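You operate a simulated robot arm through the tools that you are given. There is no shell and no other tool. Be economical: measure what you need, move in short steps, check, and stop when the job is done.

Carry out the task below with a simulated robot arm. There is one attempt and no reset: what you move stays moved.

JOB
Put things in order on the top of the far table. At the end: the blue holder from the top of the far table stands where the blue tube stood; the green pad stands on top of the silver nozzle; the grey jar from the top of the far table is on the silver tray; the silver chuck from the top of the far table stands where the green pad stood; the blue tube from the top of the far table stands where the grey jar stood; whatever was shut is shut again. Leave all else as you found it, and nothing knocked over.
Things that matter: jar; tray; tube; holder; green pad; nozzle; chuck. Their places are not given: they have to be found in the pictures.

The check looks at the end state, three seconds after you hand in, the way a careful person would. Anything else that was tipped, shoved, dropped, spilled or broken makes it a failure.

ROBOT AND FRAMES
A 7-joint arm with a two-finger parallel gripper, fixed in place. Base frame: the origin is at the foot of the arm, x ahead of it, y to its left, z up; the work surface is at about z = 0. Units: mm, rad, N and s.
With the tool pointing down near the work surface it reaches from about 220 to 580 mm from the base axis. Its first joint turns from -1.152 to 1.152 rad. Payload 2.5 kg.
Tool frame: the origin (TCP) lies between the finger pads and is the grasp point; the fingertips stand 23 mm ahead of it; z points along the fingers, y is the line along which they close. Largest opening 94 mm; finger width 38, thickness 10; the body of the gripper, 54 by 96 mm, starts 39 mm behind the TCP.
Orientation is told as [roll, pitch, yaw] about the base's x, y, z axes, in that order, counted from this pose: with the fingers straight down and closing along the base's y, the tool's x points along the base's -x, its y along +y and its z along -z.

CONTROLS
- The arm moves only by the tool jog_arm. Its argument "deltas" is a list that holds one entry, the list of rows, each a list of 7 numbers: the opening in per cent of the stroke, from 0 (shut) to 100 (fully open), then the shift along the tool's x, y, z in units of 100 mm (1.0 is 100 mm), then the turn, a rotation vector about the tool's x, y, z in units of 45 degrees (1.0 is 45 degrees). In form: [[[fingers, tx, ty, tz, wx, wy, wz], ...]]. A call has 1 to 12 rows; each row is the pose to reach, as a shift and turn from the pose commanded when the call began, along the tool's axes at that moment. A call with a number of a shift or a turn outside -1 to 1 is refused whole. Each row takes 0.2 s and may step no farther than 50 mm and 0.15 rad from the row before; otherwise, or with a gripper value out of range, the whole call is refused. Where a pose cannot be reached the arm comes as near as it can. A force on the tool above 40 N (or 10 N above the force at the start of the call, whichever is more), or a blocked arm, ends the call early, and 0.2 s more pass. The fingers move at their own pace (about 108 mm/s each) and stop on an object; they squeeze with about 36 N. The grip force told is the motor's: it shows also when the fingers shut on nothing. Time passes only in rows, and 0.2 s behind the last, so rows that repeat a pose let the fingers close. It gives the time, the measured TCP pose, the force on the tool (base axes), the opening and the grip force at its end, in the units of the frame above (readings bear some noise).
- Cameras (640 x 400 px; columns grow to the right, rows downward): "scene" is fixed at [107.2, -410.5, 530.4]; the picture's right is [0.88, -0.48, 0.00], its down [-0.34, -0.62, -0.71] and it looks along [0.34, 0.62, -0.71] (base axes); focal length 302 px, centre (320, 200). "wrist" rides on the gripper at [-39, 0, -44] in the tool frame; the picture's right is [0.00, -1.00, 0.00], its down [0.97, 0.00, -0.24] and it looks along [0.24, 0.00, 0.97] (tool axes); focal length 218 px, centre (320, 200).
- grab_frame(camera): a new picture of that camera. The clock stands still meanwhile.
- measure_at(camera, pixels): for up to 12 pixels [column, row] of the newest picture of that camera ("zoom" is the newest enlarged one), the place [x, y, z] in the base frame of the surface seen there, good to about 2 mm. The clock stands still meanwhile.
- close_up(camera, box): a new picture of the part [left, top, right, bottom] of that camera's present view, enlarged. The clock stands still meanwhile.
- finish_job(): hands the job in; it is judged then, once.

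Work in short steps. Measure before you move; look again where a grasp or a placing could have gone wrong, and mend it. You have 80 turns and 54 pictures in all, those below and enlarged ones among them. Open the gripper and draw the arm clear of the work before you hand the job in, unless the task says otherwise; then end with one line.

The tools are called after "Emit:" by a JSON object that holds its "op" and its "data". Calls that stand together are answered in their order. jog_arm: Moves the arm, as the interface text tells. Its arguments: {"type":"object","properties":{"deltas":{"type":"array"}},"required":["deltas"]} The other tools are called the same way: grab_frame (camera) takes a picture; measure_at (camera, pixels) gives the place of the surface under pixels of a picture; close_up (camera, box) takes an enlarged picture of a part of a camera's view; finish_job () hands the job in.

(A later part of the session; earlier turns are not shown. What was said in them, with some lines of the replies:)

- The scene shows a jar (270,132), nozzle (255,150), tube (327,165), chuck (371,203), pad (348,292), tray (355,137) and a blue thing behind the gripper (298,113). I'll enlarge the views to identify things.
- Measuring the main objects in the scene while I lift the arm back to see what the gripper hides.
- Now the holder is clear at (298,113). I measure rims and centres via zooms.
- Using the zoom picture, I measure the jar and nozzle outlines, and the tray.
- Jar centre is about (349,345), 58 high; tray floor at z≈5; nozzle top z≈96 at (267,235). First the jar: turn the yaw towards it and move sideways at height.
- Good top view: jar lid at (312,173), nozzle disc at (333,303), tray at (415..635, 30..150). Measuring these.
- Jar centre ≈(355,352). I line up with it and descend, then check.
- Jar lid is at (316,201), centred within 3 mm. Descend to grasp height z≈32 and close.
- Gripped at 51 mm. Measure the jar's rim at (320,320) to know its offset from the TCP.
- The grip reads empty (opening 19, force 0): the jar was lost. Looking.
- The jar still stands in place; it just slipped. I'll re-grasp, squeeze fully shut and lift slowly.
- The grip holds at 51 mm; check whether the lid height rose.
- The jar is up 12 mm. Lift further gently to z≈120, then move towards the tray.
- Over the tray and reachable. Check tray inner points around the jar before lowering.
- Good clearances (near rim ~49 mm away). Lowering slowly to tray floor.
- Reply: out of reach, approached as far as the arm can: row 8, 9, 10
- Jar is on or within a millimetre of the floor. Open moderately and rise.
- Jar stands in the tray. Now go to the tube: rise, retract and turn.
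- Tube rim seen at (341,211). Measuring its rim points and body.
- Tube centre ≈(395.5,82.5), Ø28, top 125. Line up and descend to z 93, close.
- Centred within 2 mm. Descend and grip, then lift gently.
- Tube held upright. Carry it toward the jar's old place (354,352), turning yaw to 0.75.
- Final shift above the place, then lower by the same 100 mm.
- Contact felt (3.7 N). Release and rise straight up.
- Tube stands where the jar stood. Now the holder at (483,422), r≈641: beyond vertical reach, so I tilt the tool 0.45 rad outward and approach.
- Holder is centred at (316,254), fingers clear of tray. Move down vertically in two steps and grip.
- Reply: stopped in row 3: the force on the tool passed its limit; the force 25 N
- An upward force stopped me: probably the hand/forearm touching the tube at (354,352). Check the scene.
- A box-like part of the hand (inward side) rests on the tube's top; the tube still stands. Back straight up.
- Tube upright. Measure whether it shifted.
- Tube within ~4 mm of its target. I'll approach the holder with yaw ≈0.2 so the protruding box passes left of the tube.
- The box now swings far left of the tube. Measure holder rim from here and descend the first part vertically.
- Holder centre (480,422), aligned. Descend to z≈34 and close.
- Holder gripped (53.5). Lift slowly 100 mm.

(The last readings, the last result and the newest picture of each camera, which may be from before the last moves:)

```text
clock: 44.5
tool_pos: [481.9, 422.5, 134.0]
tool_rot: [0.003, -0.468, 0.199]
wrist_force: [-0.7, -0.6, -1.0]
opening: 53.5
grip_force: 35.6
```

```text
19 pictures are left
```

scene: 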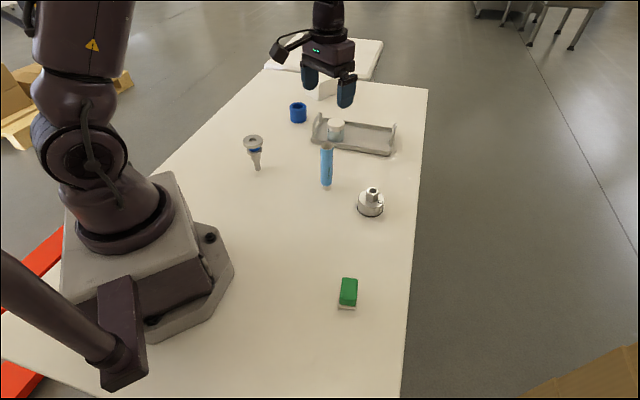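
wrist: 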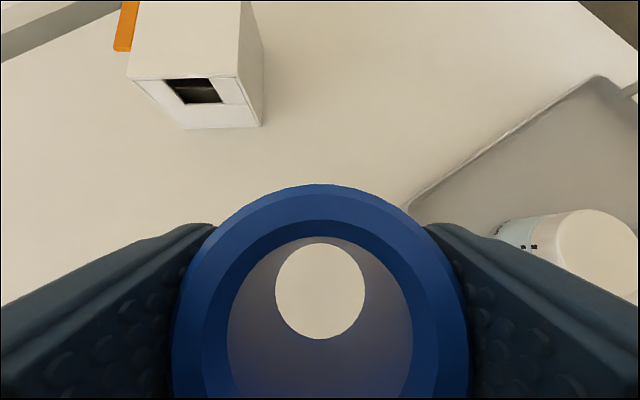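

Held. Carry it sideways toward the tube's old place, rising 30 mm more first.

Emit:
{"op": "jog_arm", "data": {"deltas": [[[0, -0.05, -0.02, -0.1, 0, 0, 0], [0, -0.1, -0.06, -0.22, 0, 0, 0], [0, -0.1, -0.14, -0.29, 0, 0, 0], [0, -0.05, -0.27, -0.32, 0, 0, 0], [0, 0.02, -0.4, -0.36, 0, 0, 0], [0, 0.08, -0.53, -0.39, 0, 0, 0], [0, 0.14, -0.66, -0.42, 0, 0, 0], [0, 0.202, -0.785, -0.439, 0, 0, 0]]]}}

Emit:
{"op": "jog_arm", "data": {"deltas": [[[0, 0.04, -0.1, -0.02, 0, 0, 0], [0, 0.1, -0.25, -0.05, 0, 0, 0], [0, 0.17, -0.4, -0.09, 0, 0, 0], [0, 0.23, -0.54, -0.12, 0, 0, 0], [0, 0.29, -0.67, -0.145, 0, 0, 0], [0, 0.338, -0.785, -0.172, 0, 0, 0]]]}}

Emit:
{"op": "jog_arm", "data": {"deltas": [[[0, 0.04, -0.1, -0.02, 0, 0, 0], [0, 0.1, -0.25, -0.05, 0, 0, 0], [0, 0.17, -0.4, -0.09, 0, 0, 0], [0, 0.23, -0.54, -0.12, 0, 0, 0], [0, 0.29, -0.67, -0.145, 0, 0, 0], [0, 0.338, -0.785, -0.172, 0, 0, 0]]]}}

Emit:
{"op": "jog_arm", "data": {"deltas": [[[0, 0.04, -0.1, -0.02, 0, 0, 0], [0, 0.1, -0.25, -0.05, 0, 0, 0], [0, 0.17, -0.4, -0.09, 0, 0, 0], [0, 0.23, -0.54, -0.12, 0, 0, 0], [0, 0.29, -0.67, -0.145, 0, 0, 0], [0, 0.338, -0.785, -0.172, 0, 0, 0]]]}}

Emit:
{"op": "grab_frame", "data": {"camera": "scene"}}

```text
clock: 46.3
tool_pos: [459.1, 337.1, 164.6]
tool_rot: [0.001, -0.47, 0.199]
wrist_force: [0.6, 0.1, -0.4]
opening: 53.3
grip_force: 36.1
```

```text
clock: 47.7
tool_pos: [437.0, 253.0, 164.0]
tool_rot: [-0.001, -0.468, 0.198]
wrist_force: [0.7, -0.8, -2.2]
opening: 53.5
grip_force: 35.4
```

```text
clock: 49.1
tool_pos: [417.0, 168.0, 165.5]
tool_rot: [0.001, -0.469, 0.199]
wrist_force: [0.2, -0.1, -1.7]
opening: 53.2
grip_force: 36.2
```

```text
clock: 50.5
tool_pos: [395.8, 84.7, 164.9]
tool_rot: [0.0, -0.469, 0.2]
wrist_force: [-0.1, 0.6, -0.7]
opening: 53.0
grip_force: 36.4
```

```text
18 pictures are left
```

scene: 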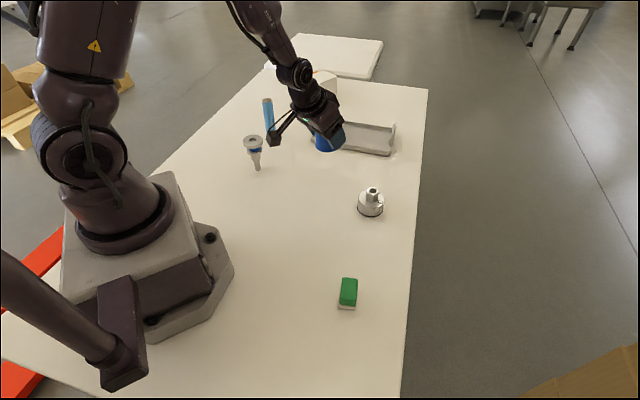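

In position above (395,84). Lower 130 mm, slowly at the end.

Emit:
{"op": "jog_arm", "data": {"deltas": [[[0, 0.04, 0, 0.08, 0, 0, 0], [0, 0.1, 0, 0.2, 0, 0, 0], [0, 0.17, 0, 0.335, 0, 0, 0], [0, 0.24, 0, 0.47, 0, 0, 0], [0, 0.31, 0, 0.61, 0, 0, 0], [0, 0.362, 0, 0.713, 0, 0, 0]]]}}

Emit:
{"op": "jog_arm", "data": {"deltas": [[[0, 0.06, 0, 0.12, 0, 0, 0], [0, 0.12, 0, 0.235, 0, 0, 0], [0, 0.17, 0, 0.335, 0, 0, 0], [0, 0.2, 0, 0.395, 0, 0, 0], [0, 0.217, 0, 0.427, 0, 0, 0], [0, 0.226, 0, 0.444, 0, 0, 0]]]}}

Emit:
{"op": "close_up", "data": {"camera": "scene", "box": [220, 70, 420, 230]}}

```text
clock: 51.9
tool_pos: [393.4, 84.3, 84.1]
tool_rot: [-0.001, -0.471, 0.2]
wrist_force: [0.7, 0.0, -0.5]
opening: 53.2
grip_force: 35.7
```

```text
clock: 53.3
tool_pos: [395.9, 84.6, 34.6]
tool_rot: [0.001, -0.47, 0.199]
wrist_force: [-2.1, 0.4, 6.0]
opening: 53.0
grip_force: 35.9
```

```text
2.50 times, centred on (320, 150) of scene
```

zoom: 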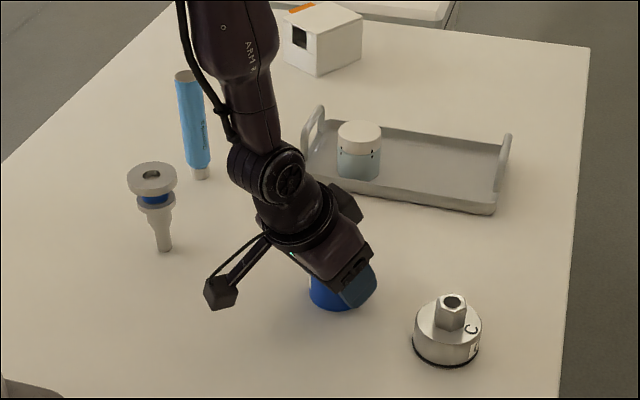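

Contact felt; release and rise vertically.

Emit:
{"op": "jog_arm", "data": {"deltas": [[[65, 0, 0, 0, 0, 0, 0], [75, 0, 0, 0, 0, 0, 0], [75, 0, 0, 0, 0, 0, 0], [75, -0.1, 0, -0.2, 0, 0, 0], [75, -0.25, 0, -0.5, 0, 0, 0], [90, -0.453, 0, -0.892, 0, 0, 0]]]}}

Emit:
{"op": "jog_arm", "data": {"deltas": [[[100, 0, -0.1, -0.2, 0, 0.15, 0], [100, 0, -0.2, -0.4, 0, 0.3, 0], [100, 0, -0.3, -0.6, 0, 0.45, 0], [100, 0, -0.4, -0.8, 0, 0.597, 0]]]}}

```text
clock: 54.7
tool_pos: [394.5, 84.3, 136.8]
tool_rot: [-0.001, -0.468, 0.197]
wrist_force: [-0.6, -0.2, -0.3]
opening: 84.7
grip_force: 0.1
```

```text
clock: 55.7
tool_pos: [367.5, 37.5, 206.9]
tool_rot: [0.0, 0.001, 0.199]
wrist_force: [-0.3, 0.0, 0.8]
opening: 94.1
grip_force: 0.1
```

Now travel to above the green pad.

Emit:
{"op": "jog_arm", "data": {"deltas": [[[100, 0.1, -0.25, -0.1, 0, 0, 0.13], [100, 0.25, -0.5, -0.2, 0, 0, 0.26], [100, 0.4, -0.75, -0.3, 0, 0, 0.39], [100, 0.5, -1.0, -0.3, 0, 0, 0.5]]]}}

Emit:
{"op": "jog_arm", "data": {"deltas": [[[100, 0.06, -0.25, 0, 0, 0, 0.13], [100, 0.12, -0.5, 0, 0, 0, 0.26], [100, 0.18, -0.75, 0, 0, 0, 0.39], [100, 0.24, -1.0, 0, 0, 0, 0.5]]]}}

Emit:
{"op": "grab_frame", "data": {"camera": "wrist"}}

Emit:
{"op": "grab_frame", "data": {"camera": "scene"}}

```text
clock: 56.7
tool_pos: [339.1, -70.5, 238.2]
tool_rot: [0.001, 0.001, -0.196]
wrist_force: [0.6, -0.1, -1.3]
opening: 93.9
grip_force: 0.2
```

```text
clock: 57.7
tool_pos: [296.4, -165.1, 236.5]
tool_rot: [-0.001, 0.0, -0.59]
wrist_force: [0.3, 0.0, 1.1]
opening: 94.0
grip_force: 0.2
```

```text
16 pictures are left
```

wrist: 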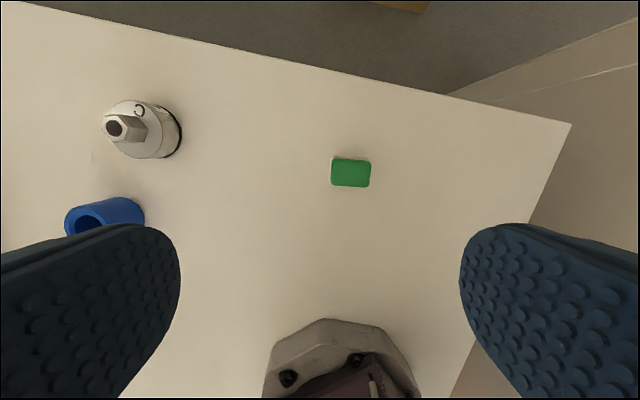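

```text
15 pictures are left
```

scene: 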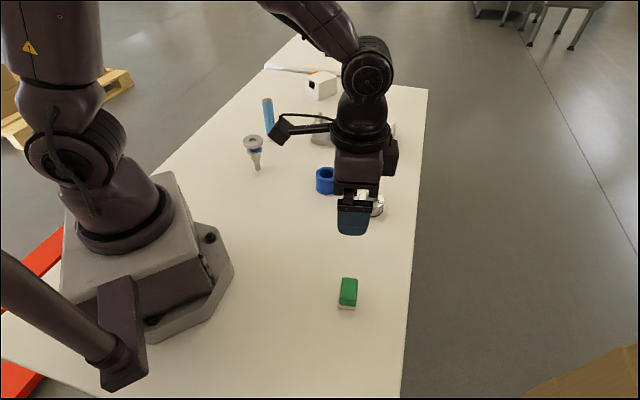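

Pad at (351,172) in the wrist view, nearly aligned with the gripper. Measure its corners.

Emit:
{"op": "measure_at", "data": {"camera": "wrist", "pixels": [[333, 172], [369, 172], [351, 160], [351, 185], [335, 161], [335, 183], [368, 162], [368, 184]]}}

Emit:
{"op": "measure_at", "data": {"camera": "scene", "pixels": [[341, 280], [356, 280], [348, 279], [348, 300], [348, 307], [340, 305], [355, 306]]}}

```text
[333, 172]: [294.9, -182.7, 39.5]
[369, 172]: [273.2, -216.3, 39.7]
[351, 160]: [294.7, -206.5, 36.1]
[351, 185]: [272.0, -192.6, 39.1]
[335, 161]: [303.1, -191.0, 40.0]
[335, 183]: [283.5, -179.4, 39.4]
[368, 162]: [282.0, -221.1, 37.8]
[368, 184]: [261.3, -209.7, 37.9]
```

```text
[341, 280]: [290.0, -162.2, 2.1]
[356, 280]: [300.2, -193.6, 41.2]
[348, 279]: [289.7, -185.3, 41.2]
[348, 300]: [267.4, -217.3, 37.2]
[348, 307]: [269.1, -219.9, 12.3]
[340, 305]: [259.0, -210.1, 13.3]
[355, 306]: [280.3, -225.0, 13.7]
```

Pad centre ≈(283,-200), 44×28, aligned. Descend onto it and grip its ends.

Emit:
{"op": "jog_arm", "data": {"deltas": [[[100, -0.04, -0.18, 0.2, 0, 0, 0], [100, -0.083, -0.36, 0.5, 0, 0, 0], [100, -0.083, -0.36, 0.85, 0, 0, 0], [100, -0.083, -0.36, 1.0, 0, 0, 0]]]}}

Emit:
{"op": "grab_frame", "data": {"camera": "wrist"}}

```text
clock: 58.7
tool_pos: [281.3, -199.4, 138.3]
tool_rot: [0.0, -0.003, -0.585]
wrist_force: [0.3, -1.0, 1.4]
opening: 94.0
grip_force: 0.0
```

```text
14 pictures are left
```

wrist: 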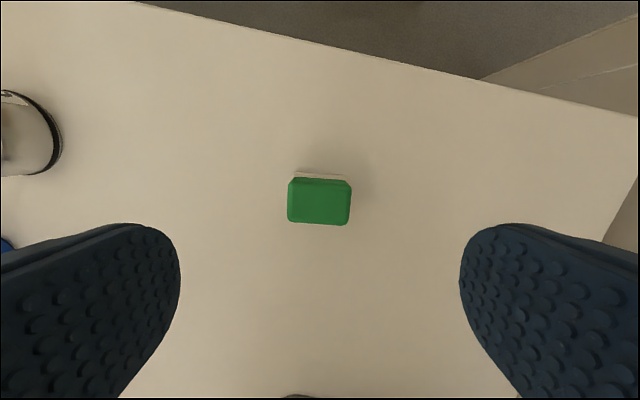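

Centred at (319,201). Final descent to z 30 with a tiny turn, and grip.

Emit:
{"op": "jog_arm", "data": {"deltas": [[[100, -0.02, 0, 0.4, 0, 0, 0.045], [100, -0.02, 0, 0.75, 0, 0, 0.045], [100, -0.02, 0, 1.0, 0, 0, 0.045]]]}}

Emit:
{"op": "jog_arm", "data": {"deltas": [[[100, 0, 0, 0.08, 0, 0, 0], [50, 0, 0, 0.08, 0, 0, 0], [0, 0, 0, 0.08, 0, 0, 0], [0, 0, 0, 0.08, 0, 0, 0], [0, 0, 0, 0.08, 0, 0, 0]]]}}

Emit:
{"op": "jog_arm", "data": {"deltas": [[[0, 0, 0, -0.03, 0, 0, 0], [0, 0, 0, -0.09, 0, 0, 0], [0, 0, 0, -0.2, 0, 0, 0], [0, 0, 0, -0.33, 0, 0, 0], [0, 0, 0, -0.48, 0, 0, 0], [0, 0, 0, -0.64, 0, 0, 0], [0, 0, 0, -0.8, 0, 0, 0], [0, 0, 0, -0.92, 0, 0, 0], [0, 0, 0, -1.0, 0, 0, 0]]]}}

Emit:
{"op": "grab_frame", "data": {"camera": "wrist"}}

```text
clock: 59.5
tool_pos: [283.2, -201.4, 35.0]
tool_rot: [-0.002, 0.0, -0.623]
wrist_force: [0.3, 0.2, -1.0]
opening: 93.9
grip_force: 0.1
```

```text
clock: 60.7
tool_pos: [283.8, -199.3, 28.7]
tool_rot: [-0.002, 0.0, -0.624]
wrist_force: [1.1, -0.6, -0.3]
opening: 47.0
grip_force: 36.1
```

```text
clock: 62.7
tool_pos: [284.3, -200.1, 128.0]
tool_rot: [-0.001, -0.001, -0.624]
wrist_force: [-1.1, -0.3, -0.7]
opening: 46.8
grip_force: 36.0
```

```text
13 pictures are left
```

wrist: 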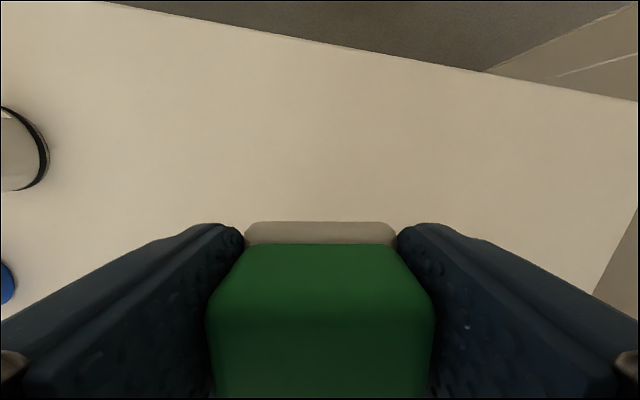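

Pad held. Raise and swing on an arc around the base toward the nozzle.

Emit:
{"op": "measure_at", "data": {"camera": "wrist", "pixels": [[320, 224], [320, 240], [320, 252], [320, 320], [320, 380]]}}

Emit:
{"op": "jog_arm", "data": {"deltas": [[[0, 0, 0.05, -0.12, 0, 0, -0.02], [0, 0.01, 0.15, -0.26, 0, 0, -0.056], [0, 0.03, 0.3, -0.4, 0, 0, -0.112], [0, 0.06, 0.46, -0.52, 0, 0, -0.171], [0, 0.08, 0.62, -0.62, 0, 0, -0.23], [0, 0.11, 0.78, -0.68, 0, 0, -0.29], [0, 0.126, 0.926, -0.7, 0, 0, -0.344]]]}}

Emit:
{"op": "jog_arm", "data": {"deltas": [[[0, 0.01, 0.15, 0, 0, 0, -0.056], [0, 0.03, 0.3, 0, 0, 0, -0.112], [0, 0.06, 0.46, 0, 0, 0, -0.171], [0, 0.08, 0.62, 0, 0, 0, -0.23], [0, 0.11, 0.78, 0, 0, 0, -0.29], [0, 0.126, 0.926, 0, 0, 0, -0.344]]]}}

Emit:
{"op": "jog_arm", "data": {"deltas": [[[0, 0.01, 0.15, 0, 0, 0, -0.056], [0, 0.03, 0.3, 0, 0, 0, -0.112], [0, 0.06, 0.46, 0, 0, 0, -0.171], [0, 0.08, 0.62, 0, 0, 0, -0.23], [0, 0.11, 0.78, 0, 0, 0, -0.29], [0, 0.126, 0.926, 0, 0, 0, -0.344]]]}}

Emit:
{"op": "jog_arm", "data": {"deltas": [[[0, 0.01, 0.15, 0, 0, 0, -0.056], [0, 0.03, 0.3, 0, 0, 0, -0.112], [0, 0.06, 0.46, 0, 0, 0, -0.171], [0, 0.08, 0.62, 0, 0, 0, -0.23], [0, 0.11, 0.78, 0, 0, 0, -0.29], [0, 0.126, 0.926, 0, 0, 0, -0.344]]]}}

Emit:
{"op": "jog_arm", "data": {"deltas": [[[0, 0.01, 0.15, 0, 0, 0, -0.056], [0, 0.03, 0.3, 0, 0, 0, -0.112], [0, 0.06, 0.46, 0, 0, 0, -0.171], [0, 0.08, 0.62, 0, 0, 0, -0.23], [0, 0.11, 0.78, 0, 0, 0, -0.29], [0, 0.126, 0.926, 0, 0, 0, -0.344]]]}}

Emit:
{"op": "grab_frame", "data": {"camera": "wrist"}}

```text
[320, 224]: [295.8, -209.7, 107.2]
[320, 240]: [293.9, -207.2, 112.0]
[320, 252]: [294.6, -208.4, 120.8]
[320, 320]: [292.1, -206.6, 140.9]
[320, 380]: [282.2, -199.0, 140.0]
```

```text
clock: 64.3
tool_pos: [329.1, -117.0, 198.1]
tool_rot: [0.001, -0.001, -0.351]
wrist_force: [-0.3, -0.8, -0.6]
opening: 46.6
grip_force: 35.8
```

```text
clock: 65.7
tool_pos: [347.2, -26.2, 197.2]
tool_rot: [0.001, -0.001, -0.081]
wrist_force: [-0.7, 0.5, -1.1]
opening: 46.9
grip_force: 36.0
```

```text
clock: 67.1
tool_pos: [341.6, 69.8, 197.3]
tool_rot: [0.0, 0.001, 0.188]
wrist_force: [-0.3, -0.5, -0.5]
opening: 47.0
grip_force: 36.2
```

```text
clock: 68.5
tool_pos: [313.1, 157.0, 197.5]
tool_rot: [0.0, -0.002, 0.459]
wrist_force: [0.2, -0.4, -1.1]
opening: 46.8
grip_force: 35.6
```

```text
clock: 69.9
tool_pos: [260.8, 234.2, 197.4]
tool_rot: [-0.002, 0.003, 0.731]
wrist_force: [0.4, 0.3, 0.2]
opening: 46.8
grip_force: 36.0
```

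```text
12 pictures are left
```

wrist: 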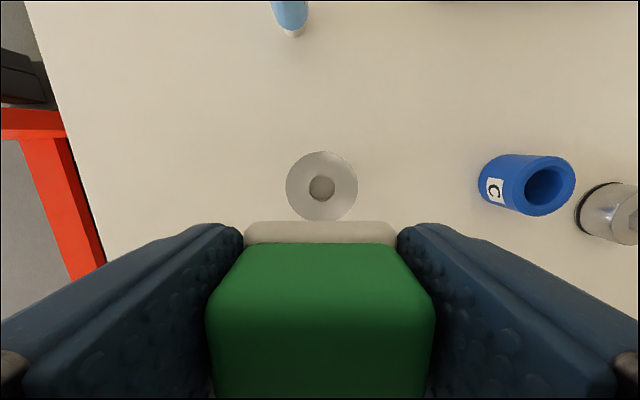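

Nozzle disc clearly visible at (322,186). Measure its rim.

Emit:
{"op": "measure_at", "data": {"camera": "wrist", "pixels": [[288, 186], [355, 186], [322, 154], [322, 218], [300, 164], [344, 208], [300, 208], [344, 164]]}}

```text
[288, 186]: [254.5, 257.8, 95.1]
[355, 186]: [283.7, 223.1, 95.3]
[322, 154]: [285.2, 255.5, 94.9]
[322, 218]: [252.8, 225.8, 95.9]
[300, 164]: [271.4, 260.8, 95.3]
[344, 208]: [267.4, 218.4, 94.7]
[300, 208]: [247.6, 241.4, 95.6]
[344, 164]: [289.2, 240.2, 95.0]
```

Nozzle centre (269,240), top 95.3. Shift over it and lower until just above.

Emit:
{"op": "jog_arm", "data": {"deltas": [[[0, -0.05, -0.01, 0, 0, 0, 0], [0, -0.094, -0.012, 0, 0, 0, 0], [0, -0.094, -0.012, 0.12, 0, 0, 0], [0, -0.094, -0.012, 0.26, 0, 0, 0], [0, -0.094, -0.012, 0.4, 0, 0, 0], [0, -0.094, -0.012, 0.52, 0, 0, 0], [0, -0.094, -0.012, 0.62, 0, 0, 0], [0, -0.094, -0.012, 0.68, 0, 0, 0], [0, -0.094, -0.012, 0.7, 0, 0, 0]]]}}

Emit:
{"op": "close_up", "data": {"camera": "scene", "box": [210, 90, 310, 180]}}

```text
clock: 71.9
tool_pos: [269.7, 240.7, 128.5]
tool_rot: [0.0, 0.0, 0.728]
wrist_force: [-0.4, -0.6, -0.6]
opening: 46.8
grip_force: 36.0
```

```text
4.44 times, centred on (260, 135) of scene
```

zoom: 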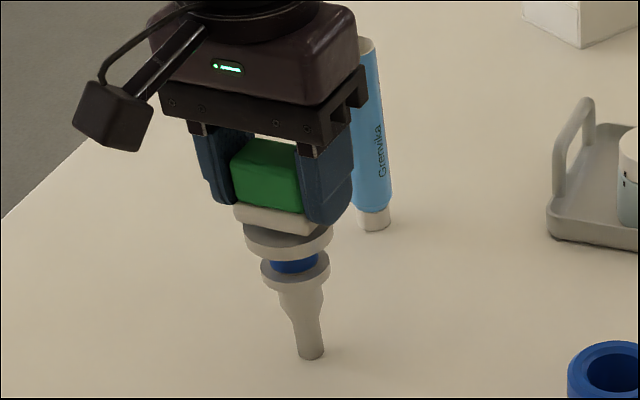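

Pad is a few mm above the disc and well centred. Lower in 1 mm steps.

Emit:
{"op": "jog_arm", "data": {"deltas": [[[0, 0, 0, 0.01, 0, 0, 0], [0, 0, 0, 0.02, 0, 0, 0], [0, 0, 0, 0.028, 0, 0, 0]]]}}

Emit:
{"op": "jog_arm", "data": {"deltas": [[[0, 0, 0, 0.008, 0, 0, 0], [0, 0, 0, 0.008, 0, 0, 0]]]}}

```text
clock: 72.7
tool_pos: [268.1, 239.6, 125.1]
tool_rot: [-0.001, 0.001, 0.726]
wrist_force: [-0.5, 0.0, -0.5]
opening: 46.6
grip_force: 35.9
```

```text
clock: 73.3
tool_pos: [266.9, 239.2, 123.2]
tool_rot: [0.0, 0.001, 0.728]
wrist_force: [0.8, -0.1, -0.7]
opening: 46.9
grip_force: 36.4
```

No contact yet; continue.

Emit:
{"op": "jog_arm", "data": {"deltas": [[[0, 0, 0, 0.008, 0, 0, 0], [0, 0, 0, 0.008, 0, 0, 0]]]}}

Emit:
{"op": "close_up", "data": {"camera": "scene", "box": [230, 110, 290, 180]}}

```text
clock: 73.9
tool_pos: [268.7, 239.5, 123.4]
tool_rot: [0.0, 0.001, 0.729]
wrist_force: [-0.1, -0.7, 0.1]
opening: 46.8
grip_force: 36.3
```

```text
5.71 times, centred on (260, 145) of scene
```

zoom: 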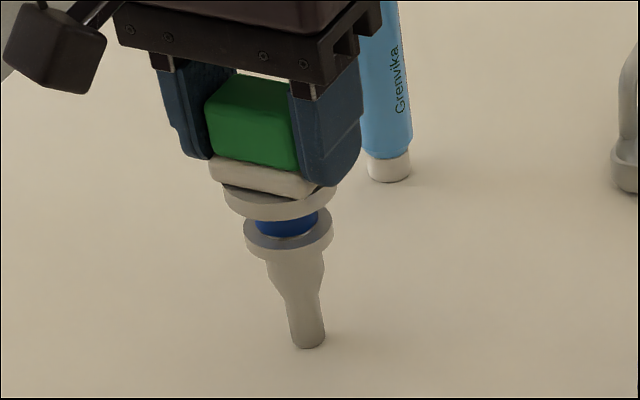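

Nearly seated. One more millimetre and read the force.

Emit:
{"op": "jog_arm", "data": {"deltas": [[[0, 0, 0, 0.007, 0, 0, 0], [0, 0, 0, 0.01, 0, 0, 0], [0, 0, 0, 0.01, 0, 0, 0]]]}}

```text
clock: 74.7
tool_pos: [267.0, 239.6, 122.8]
tool_rot: [0.0, -0.001, 0.728]
wrist_force: [-0.3, -0.1, -0.6]
opening: 46.9
grip_force: 36.1
```

Emit:
{"op": "jog_arm", "data": {"deltas": [[[0, 0, 0, 0.006, 0, 0, 0], [0, 0, 0, 0.006, 0, 0, 0]]]}}

Emit:
{"op": "jog_arm", "data": {"deltas": [[[0, 0, 0, 0.006, 0, 0, 0], [0, 0, 0, 0.006, 0, 0, 0]]]}}

```text
clock: 75.3
tool_pos: [269.1, 238.6, 121.1]
tool_rot: [0.001, 0.0, 0.729]
wrist_force: [-1.9, 0.1, 9.4]
opening: 46.7
grip_force: 36.0
```

```text
clock: 75.9
tool_pos: [268.3, 239.5, 122.1]
tool_rot: [0.001, -0.002, 0.73]
wrist_force: [-4.1, 0.0, 19.1]
opening: 46.9
grip_force: 35.9
```

Contact: 19 N. Relieve by 1 mm, then open gently a bit and rise.

Emit:
{"op": "jog_arm", "data": {"deltas": [[[0, 0, 0, -0.009, 0, 0, 0], [0, 0, 0, -0.009, 0, 0, 0]]]}}

Emit:
{"op": "jog_arm", "data": {"deltas": [[[53, 0, 0, 0, 0, 0, 0], [58, 0, 0, 0, 0, 0, 0], [65, 0, 0, 0, 0, 0, 0], [75, 0, 0, 0, 0, 0, 0], [80, 0, 0, -0.05, 0, 0, 0], [80, 0, 0, -0.2, 0, 0, 0], [90, 0, 0, -0.5, 0, 0, 0], [100, 0, 0, -0.9, 0, 0, 0]]]}}

Emit:
{"op": "close_up", "data": {"camera": "scene", "box": [210, 80, 310, 180]}}

```text
clock: 76.5
tool_pos: [269.1, 240.4, 121.3]
tool_rot: [0.0, 0.0, 0.726]
wrist_force: [0.9, -0.5, 9.0]
opening: 46.9
grip_force: 35.8
```

```text
clock: 78.3
tool_pos: [269.7, 237.9, 210.4]
tool_rot: [-0.001, 0.0, 0.73]
wrist_force: [-0.3, 0.4, -0.2]
opening: 94.0
grip_force: 0.1
```

```text
4.00 times, centred on (260, 130) of scene
```

zoom: 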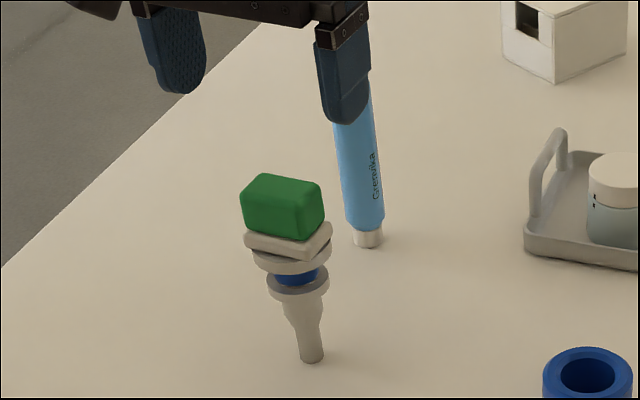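

The pad sits level on the nozzle. Now go to the chuck.

Emit:
{"op": "jog_arm", "data": {"deltas": [[[100, 0, -0.25, -0.1, 0, 0, 0.09], [100, 0, -0.5, -0.2, 0, 0, 0.18], [100, 0, -0.75, -0.2, 0, 0, 0.27], [100, 0, -1.0, -0.2, 0, 0, 0.35]]]}}

Emit:
{"op": "jog_arm", "data": {"deltas": [[[100, -0.02, -0.25, 0, 0, 0, 0.09], [100, -0.05, -0.5, 0, 0, 0, 0.18], [100, -0.08, -0.75, 0, 0, 0, 0.27], [100, -0.1, -1.0, 0, 0, 0, 0.35]]]}}

Emit:
{"op": "jog_arm", "data": {"deltas": [[[100, -0.1, -0.25, 0, 0, 0, 0.08], [100, -0.2, -0.5, 0, 0, 0, 0.16], [100, -0.3, -0.75, 0.1, 0, 0, 0.24], [100, -0.41, -1.0, 0.2, 0, 0, 0.31]]]}}

Emit:
{"op": "grab_frame", "data": {"camera": "wrist"}}

```text
clock: 79.3
tool_pos: [334.7, 164.5, 231.6]
tool_rot: [-0.001, 0.001, 0.451]
wrist_force: [0.9, 0.8, -0.6]
opening: 94.2
grip_force: 0.0
```

```text
clock: 80.3
tool_pos: [386.4, 78.9, 233.7]
tool_rot: [0.0, -0.001, 0.177]
wrist_force: [0.3, 0.1, 0.5]
opening: 94.0
grip_force: 0.0
```

```text
clock: 81.3
tool_pos: [445.2, -11.2, 212.5]
tool_rot: [-0.001, -0.001, -0.068]
wrist_force: [0.2, -0.6, -0.2]
opening: 93.8
grip_force: 0.0
```

```text
8 pictures are left
```

wrist: 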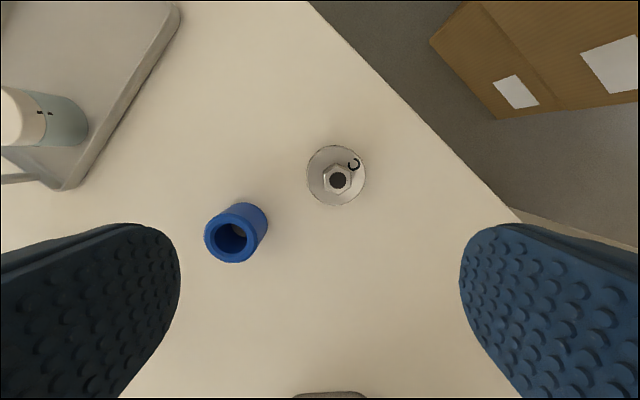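

Measure the chuck's body edges and hex.

Emit:
{"op": "measure_at", "data": {"camera": "wrist", "pixels": [[310, 175], [363, 175], [336, 149], [336, 203], [339, 172], [330, 180], [349, 180], [340, 193]]}}

```text
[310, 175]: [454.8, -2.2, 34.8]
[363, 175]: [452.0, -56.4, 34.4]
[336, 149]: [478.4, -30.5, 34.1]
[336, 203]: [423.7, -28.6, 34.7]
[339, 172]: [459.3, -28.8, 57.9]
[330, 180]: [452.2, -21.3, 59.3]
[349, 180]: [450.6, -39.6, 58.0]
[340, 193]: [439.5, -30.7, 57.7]
```

Chuck centre (452.5,-29.5), Ø57, body top 34. Descend to z≈28 and grip.

Emit:
{"op": "jog_arm", "data": {"deltas": [[[100, -0.085, -0.177, 0.1, 0, 0, 0], [100, -0.085, -0.177, 0.4, 0, 0, 0], [100, -0.085, -0.177, 0.75, 0, 0, 0], [100, -0.085, -0.177, 1.0, 0, 0, 0]]]}}

Emit:
{"op": "jog_arm", "data": {"deltas": [[[100, 0, 0, 0.3, 0, 0, 0], [100, 0, 0, 0.6, 0, 0, 0], [100, 0, 0, 0.8, 0, 0, 0], [100, 0, 0, 0.845, 0, 0, 0], [60, 0, 0, 0.845, 0, 0, 0], [0, 0, 0, 0.845, 0, 0, 0], [0, 0, 0, 0.845, 0, 0, 0], [0, 0, 0, 0.845, 0, 0, 0]]]}}

Emit:
{"op": "jog_arm", "data": {"deltas": [[[0, 0, 0, -0.015, 0, 0, 0], [0, 0, 0, -0.03, 0, 0, 0], [0, 0, 0, -0.05, 0, 0, 0], [0, 0, 0, -0.08, 0, 0, 0], [0, 0, 0, -0.12, 0, 0, 0], [0, 0, 0, -0.17, 0, 0, 0], [0, 0, 0, -0.23, 0, 0, 0], [0, 0, 0, -0.3, 0, 0, 0]]]}}

Emit:
{"op": "grab_frame", "data": {"camera": "wrist"}}

```text
clock: 82.3
tool_pos: [452.9, -30.8, 114.6]
tool_rot: [0.001, 0.0, -0.064]
wrist_force: [0.4, 1.0, -0.1]
opening: 94.1
grip_force: 0.0
```

```text
clock: 84.1
tool_pos: [454.6, -29.5, 28.7]
tool_rot: [0.001, -0.001, -0.064]
wrist_force: [0.6, 1.4, -0.4]
opening: 60.9
grip_force: 35.9
```

```text
clock: 85.9
tool_pos: [453.3, -29.9, 57.5]
tool_rot: [0.0, 0.0, -0.065]
wrist_force: [-0.3, -0.2, -5.5]
opening: 60.4
grip_force: 36.7
```

```text
7 pictures are left
```

wrist: 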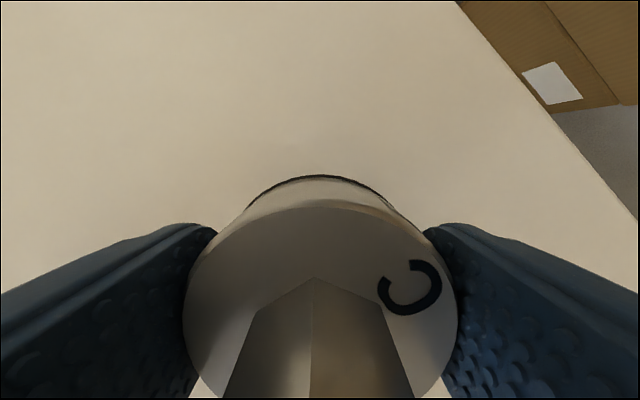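

Check the chuck has risen with the fingers.

Emit:
{"op": "measure_at", "data": {"camera": "wrist", "pixels": [[320, 225], [320, 190], [320, 270], [230, 270], [405, 240]]}}

```text
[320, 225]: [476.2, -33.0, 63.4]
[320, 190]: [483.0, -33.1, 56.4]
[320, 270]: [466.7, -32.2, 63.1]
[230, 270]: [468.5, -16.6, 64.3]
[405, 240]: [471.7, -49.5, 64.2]
```

Lifted securely. Carry it to the pad's old place (283,-200), rising 30 mm and turning.

Emit:
{"op": "jog_arm", "data": {"deltas": [[[0, 0.03, -0.04, -0.07, 0, 0, 0.02], [0, 0.1, -0.11, -0.15, 0, 0, 0.05], [0, 0.19, -0.21, -0.22, 0, 0, 0.09], [0, 0.28, -0.32, -0.28, 0, 0, 0.13], [0, 0.38, -0.43, -0.3, 0, 0, 0.18], [0, 0.48, -0.54, -0.3, 0, 0, 0.22], [0, 0.58, -0.65, -0.3, 0, 0, 0.27], [0, 0.67, -0.76, -0.3, 0, 0, 0.31], [0, 0.75, -0.85, -0.3, 0, 0, 0.35]]]}}

```text
clock: 87.9
tool_pos: [372.2, -112.2, 88.0]
tool_rot: [0.0, -0.001, -0.341]
wrist_force: [0.4, -0.3, -4.7]
opening: 60.4
grip_force: 35.9
```

Continue.

Emit:
{"op": "jog_arm", "data": {"deltas": [[[0, 0.03, -0.06, 0, 0, 0, 0.02], [0, 0.08, -0.17, 0, 0, 0, 0.06], [0, 0.14, -0.29, 0, 0, 0, 0.1], [0, 0.2, -0.42, 0, 0, 0, 0.15], [0, 0.27, -0.56, 0, 0, 0, 0.2], [0, 0.34, -0.7, 0, 0, 0, 0.25], [0, 0.41, -0.84, 0, 0, 0, 0.3], [0, 0.46, -0.95, 0, 0, 0, 0.34], [0, 0.48, -1.0, 0, 0, 0, 0.35], [0, 0.48, -1.0, 0, 0, 0, 0.35]]]}}

```text
clock: 90.1
tool_pos: [292.7, -187.7, 88.4]
tool_rot: [0.001, -0.001, -0.615]
wrist_force: [-0.4, 0.1, -6.2]
opening: 60.8
grip_force: 35.4
```

Final shift and lower 60 mm.

Emit:
{"op": "jog_arm", "data": {"deltas": [[[0, 0.006, -0.07, 0, 0, 0, 0], [0, 0.012, -0.149, 0.05, 0, 0, 0], [0, 0.012, -0.149, 0.15, 0, 0, 0], [0, 0.012, -0.149, 0.27, 0, 0, 0], [0, 0.012, -0.149, 0.38, 0, 0, 0], [0, 0.012, -0.149, 0.47, 0, 0, 0], [0, 0.012, -0.149, 0.53, 0, 0, 0], [0, 0.012, -0.149, 0.57, 0, 0, 0], [0, 0.012, -0.149, 0.59, 0, 0, 0], [0, 0.012, -0.149, 0.598, 0, 0, 0]]]}}

```text
clock: 92.3
tool_pos: [283.8, -200.7, 29.9]
tool_rot: [-0.001, 0.0, -0.614]
wrist_force: [-5.5, 4.4, 20.6]
opening: 60.4
grip_force: 36.2
```

Seated (20 N). Ease 0.6 mm, open and rise.

Emit:
{"op": "jog_arm", "data": {"deltas": [[[0, 0, 0, -0.006, 0, 0, 0], [75, 0, 0, -0.006, 0, 0, 0], [100, 0, 0, -0.006, 0, 0, 0], [100, 0, 0, -0.006, 0, 0, 0], [100, 0, 0, -0.3, 0, 0, 0], [100, 0, 0, -0.65, 0, 0, 0], [100, 0, 0, -1.0, 0, 0, 0]]]}}

Emit:
{"op": "jog_arm", "data": {"deltas": [[[100, 0, 0.2, -0.2, 0, 0, 0], [100, 0, 0.6, -0.5, 0, 0, 0], [100, 0, 0.95, -0.8, 0, 0, 0]]]}}

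Emit:
{"op": "grab_frame", "data": {"camera": "scene"}}

```text
clock: 93.9
tool_pos: [284.3, -201.8, 126.9]
tool_rot: [-0.001, 0.002, -0.615]
wrist_force: [-0.5, -0.3, -0.4]
opening: 93.8
grip_force: 0.1
```

```text
clock: 94.7
tool_pos: [340.0, -122.5, 208.5]
tool_rot: [0.0, 0.002, -0.615]
wrist_force: [-0.6, 0.4, -0.8]
opening: 94.0
grip_force: 0.0
```

```text
6 pictures are left
```

scene: 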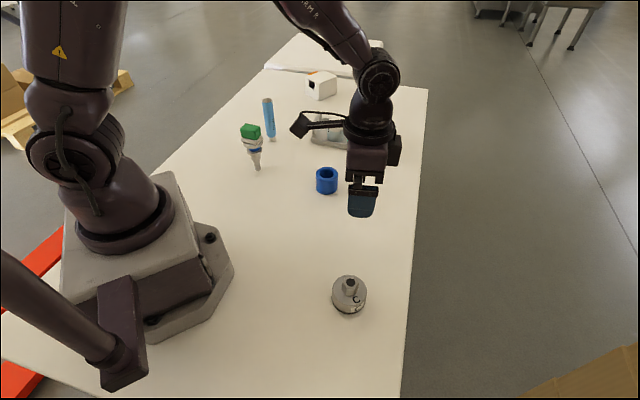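

All set down. Verify final positions with measurements and a close-up.

Emit:
{"op": "close_up", "data": {"camera": "scene", "box": [220, 80, 380, 200]}}

Emit:
{"op": "measure_at", "data": {"camera": "scene", "pixels": [[327, 192], [317, 182], [337, 182], [349, 312], [333, 300], [366, 300], [271, 139], [267, 120], [274, 120], [257, 169], [349, 281]]}}

```text
3.33 times, centred on (300, 140) of scene
```

zoom: 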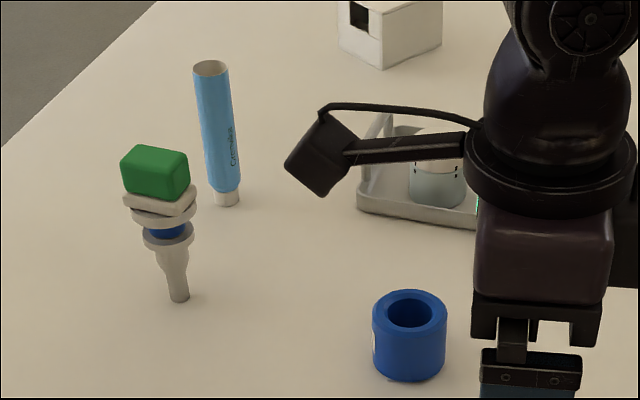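

```text
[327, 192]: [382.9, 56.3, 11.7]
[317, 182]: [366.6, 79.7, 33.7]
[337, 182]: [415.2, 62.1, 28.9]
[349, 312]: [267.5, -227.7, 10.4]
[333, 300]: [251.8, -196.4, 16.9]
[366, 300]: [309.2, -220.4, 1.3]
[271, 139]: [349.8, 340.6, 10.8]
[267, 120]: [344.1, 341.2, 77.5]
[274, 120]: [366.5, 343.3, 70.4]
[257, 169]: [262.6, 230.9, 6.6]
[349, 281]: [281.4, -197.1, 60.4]
```

Everything matches: the holder is at about (395,80), the chuck at (281,-202) and the tube at (355,349). The pad is level on the nozzle, the jar is in the tray, and the arm is clear with the gripper open. Handing in.

Emit:
{"op": "finish_job", "data": {}}

```text
The job is handed in.
```

All five items are in the places you asked for, everything is upright, and the job is handed in; on the way the hand briefly pressed on the tube, which stayed standing within about 5 mm of its spot.
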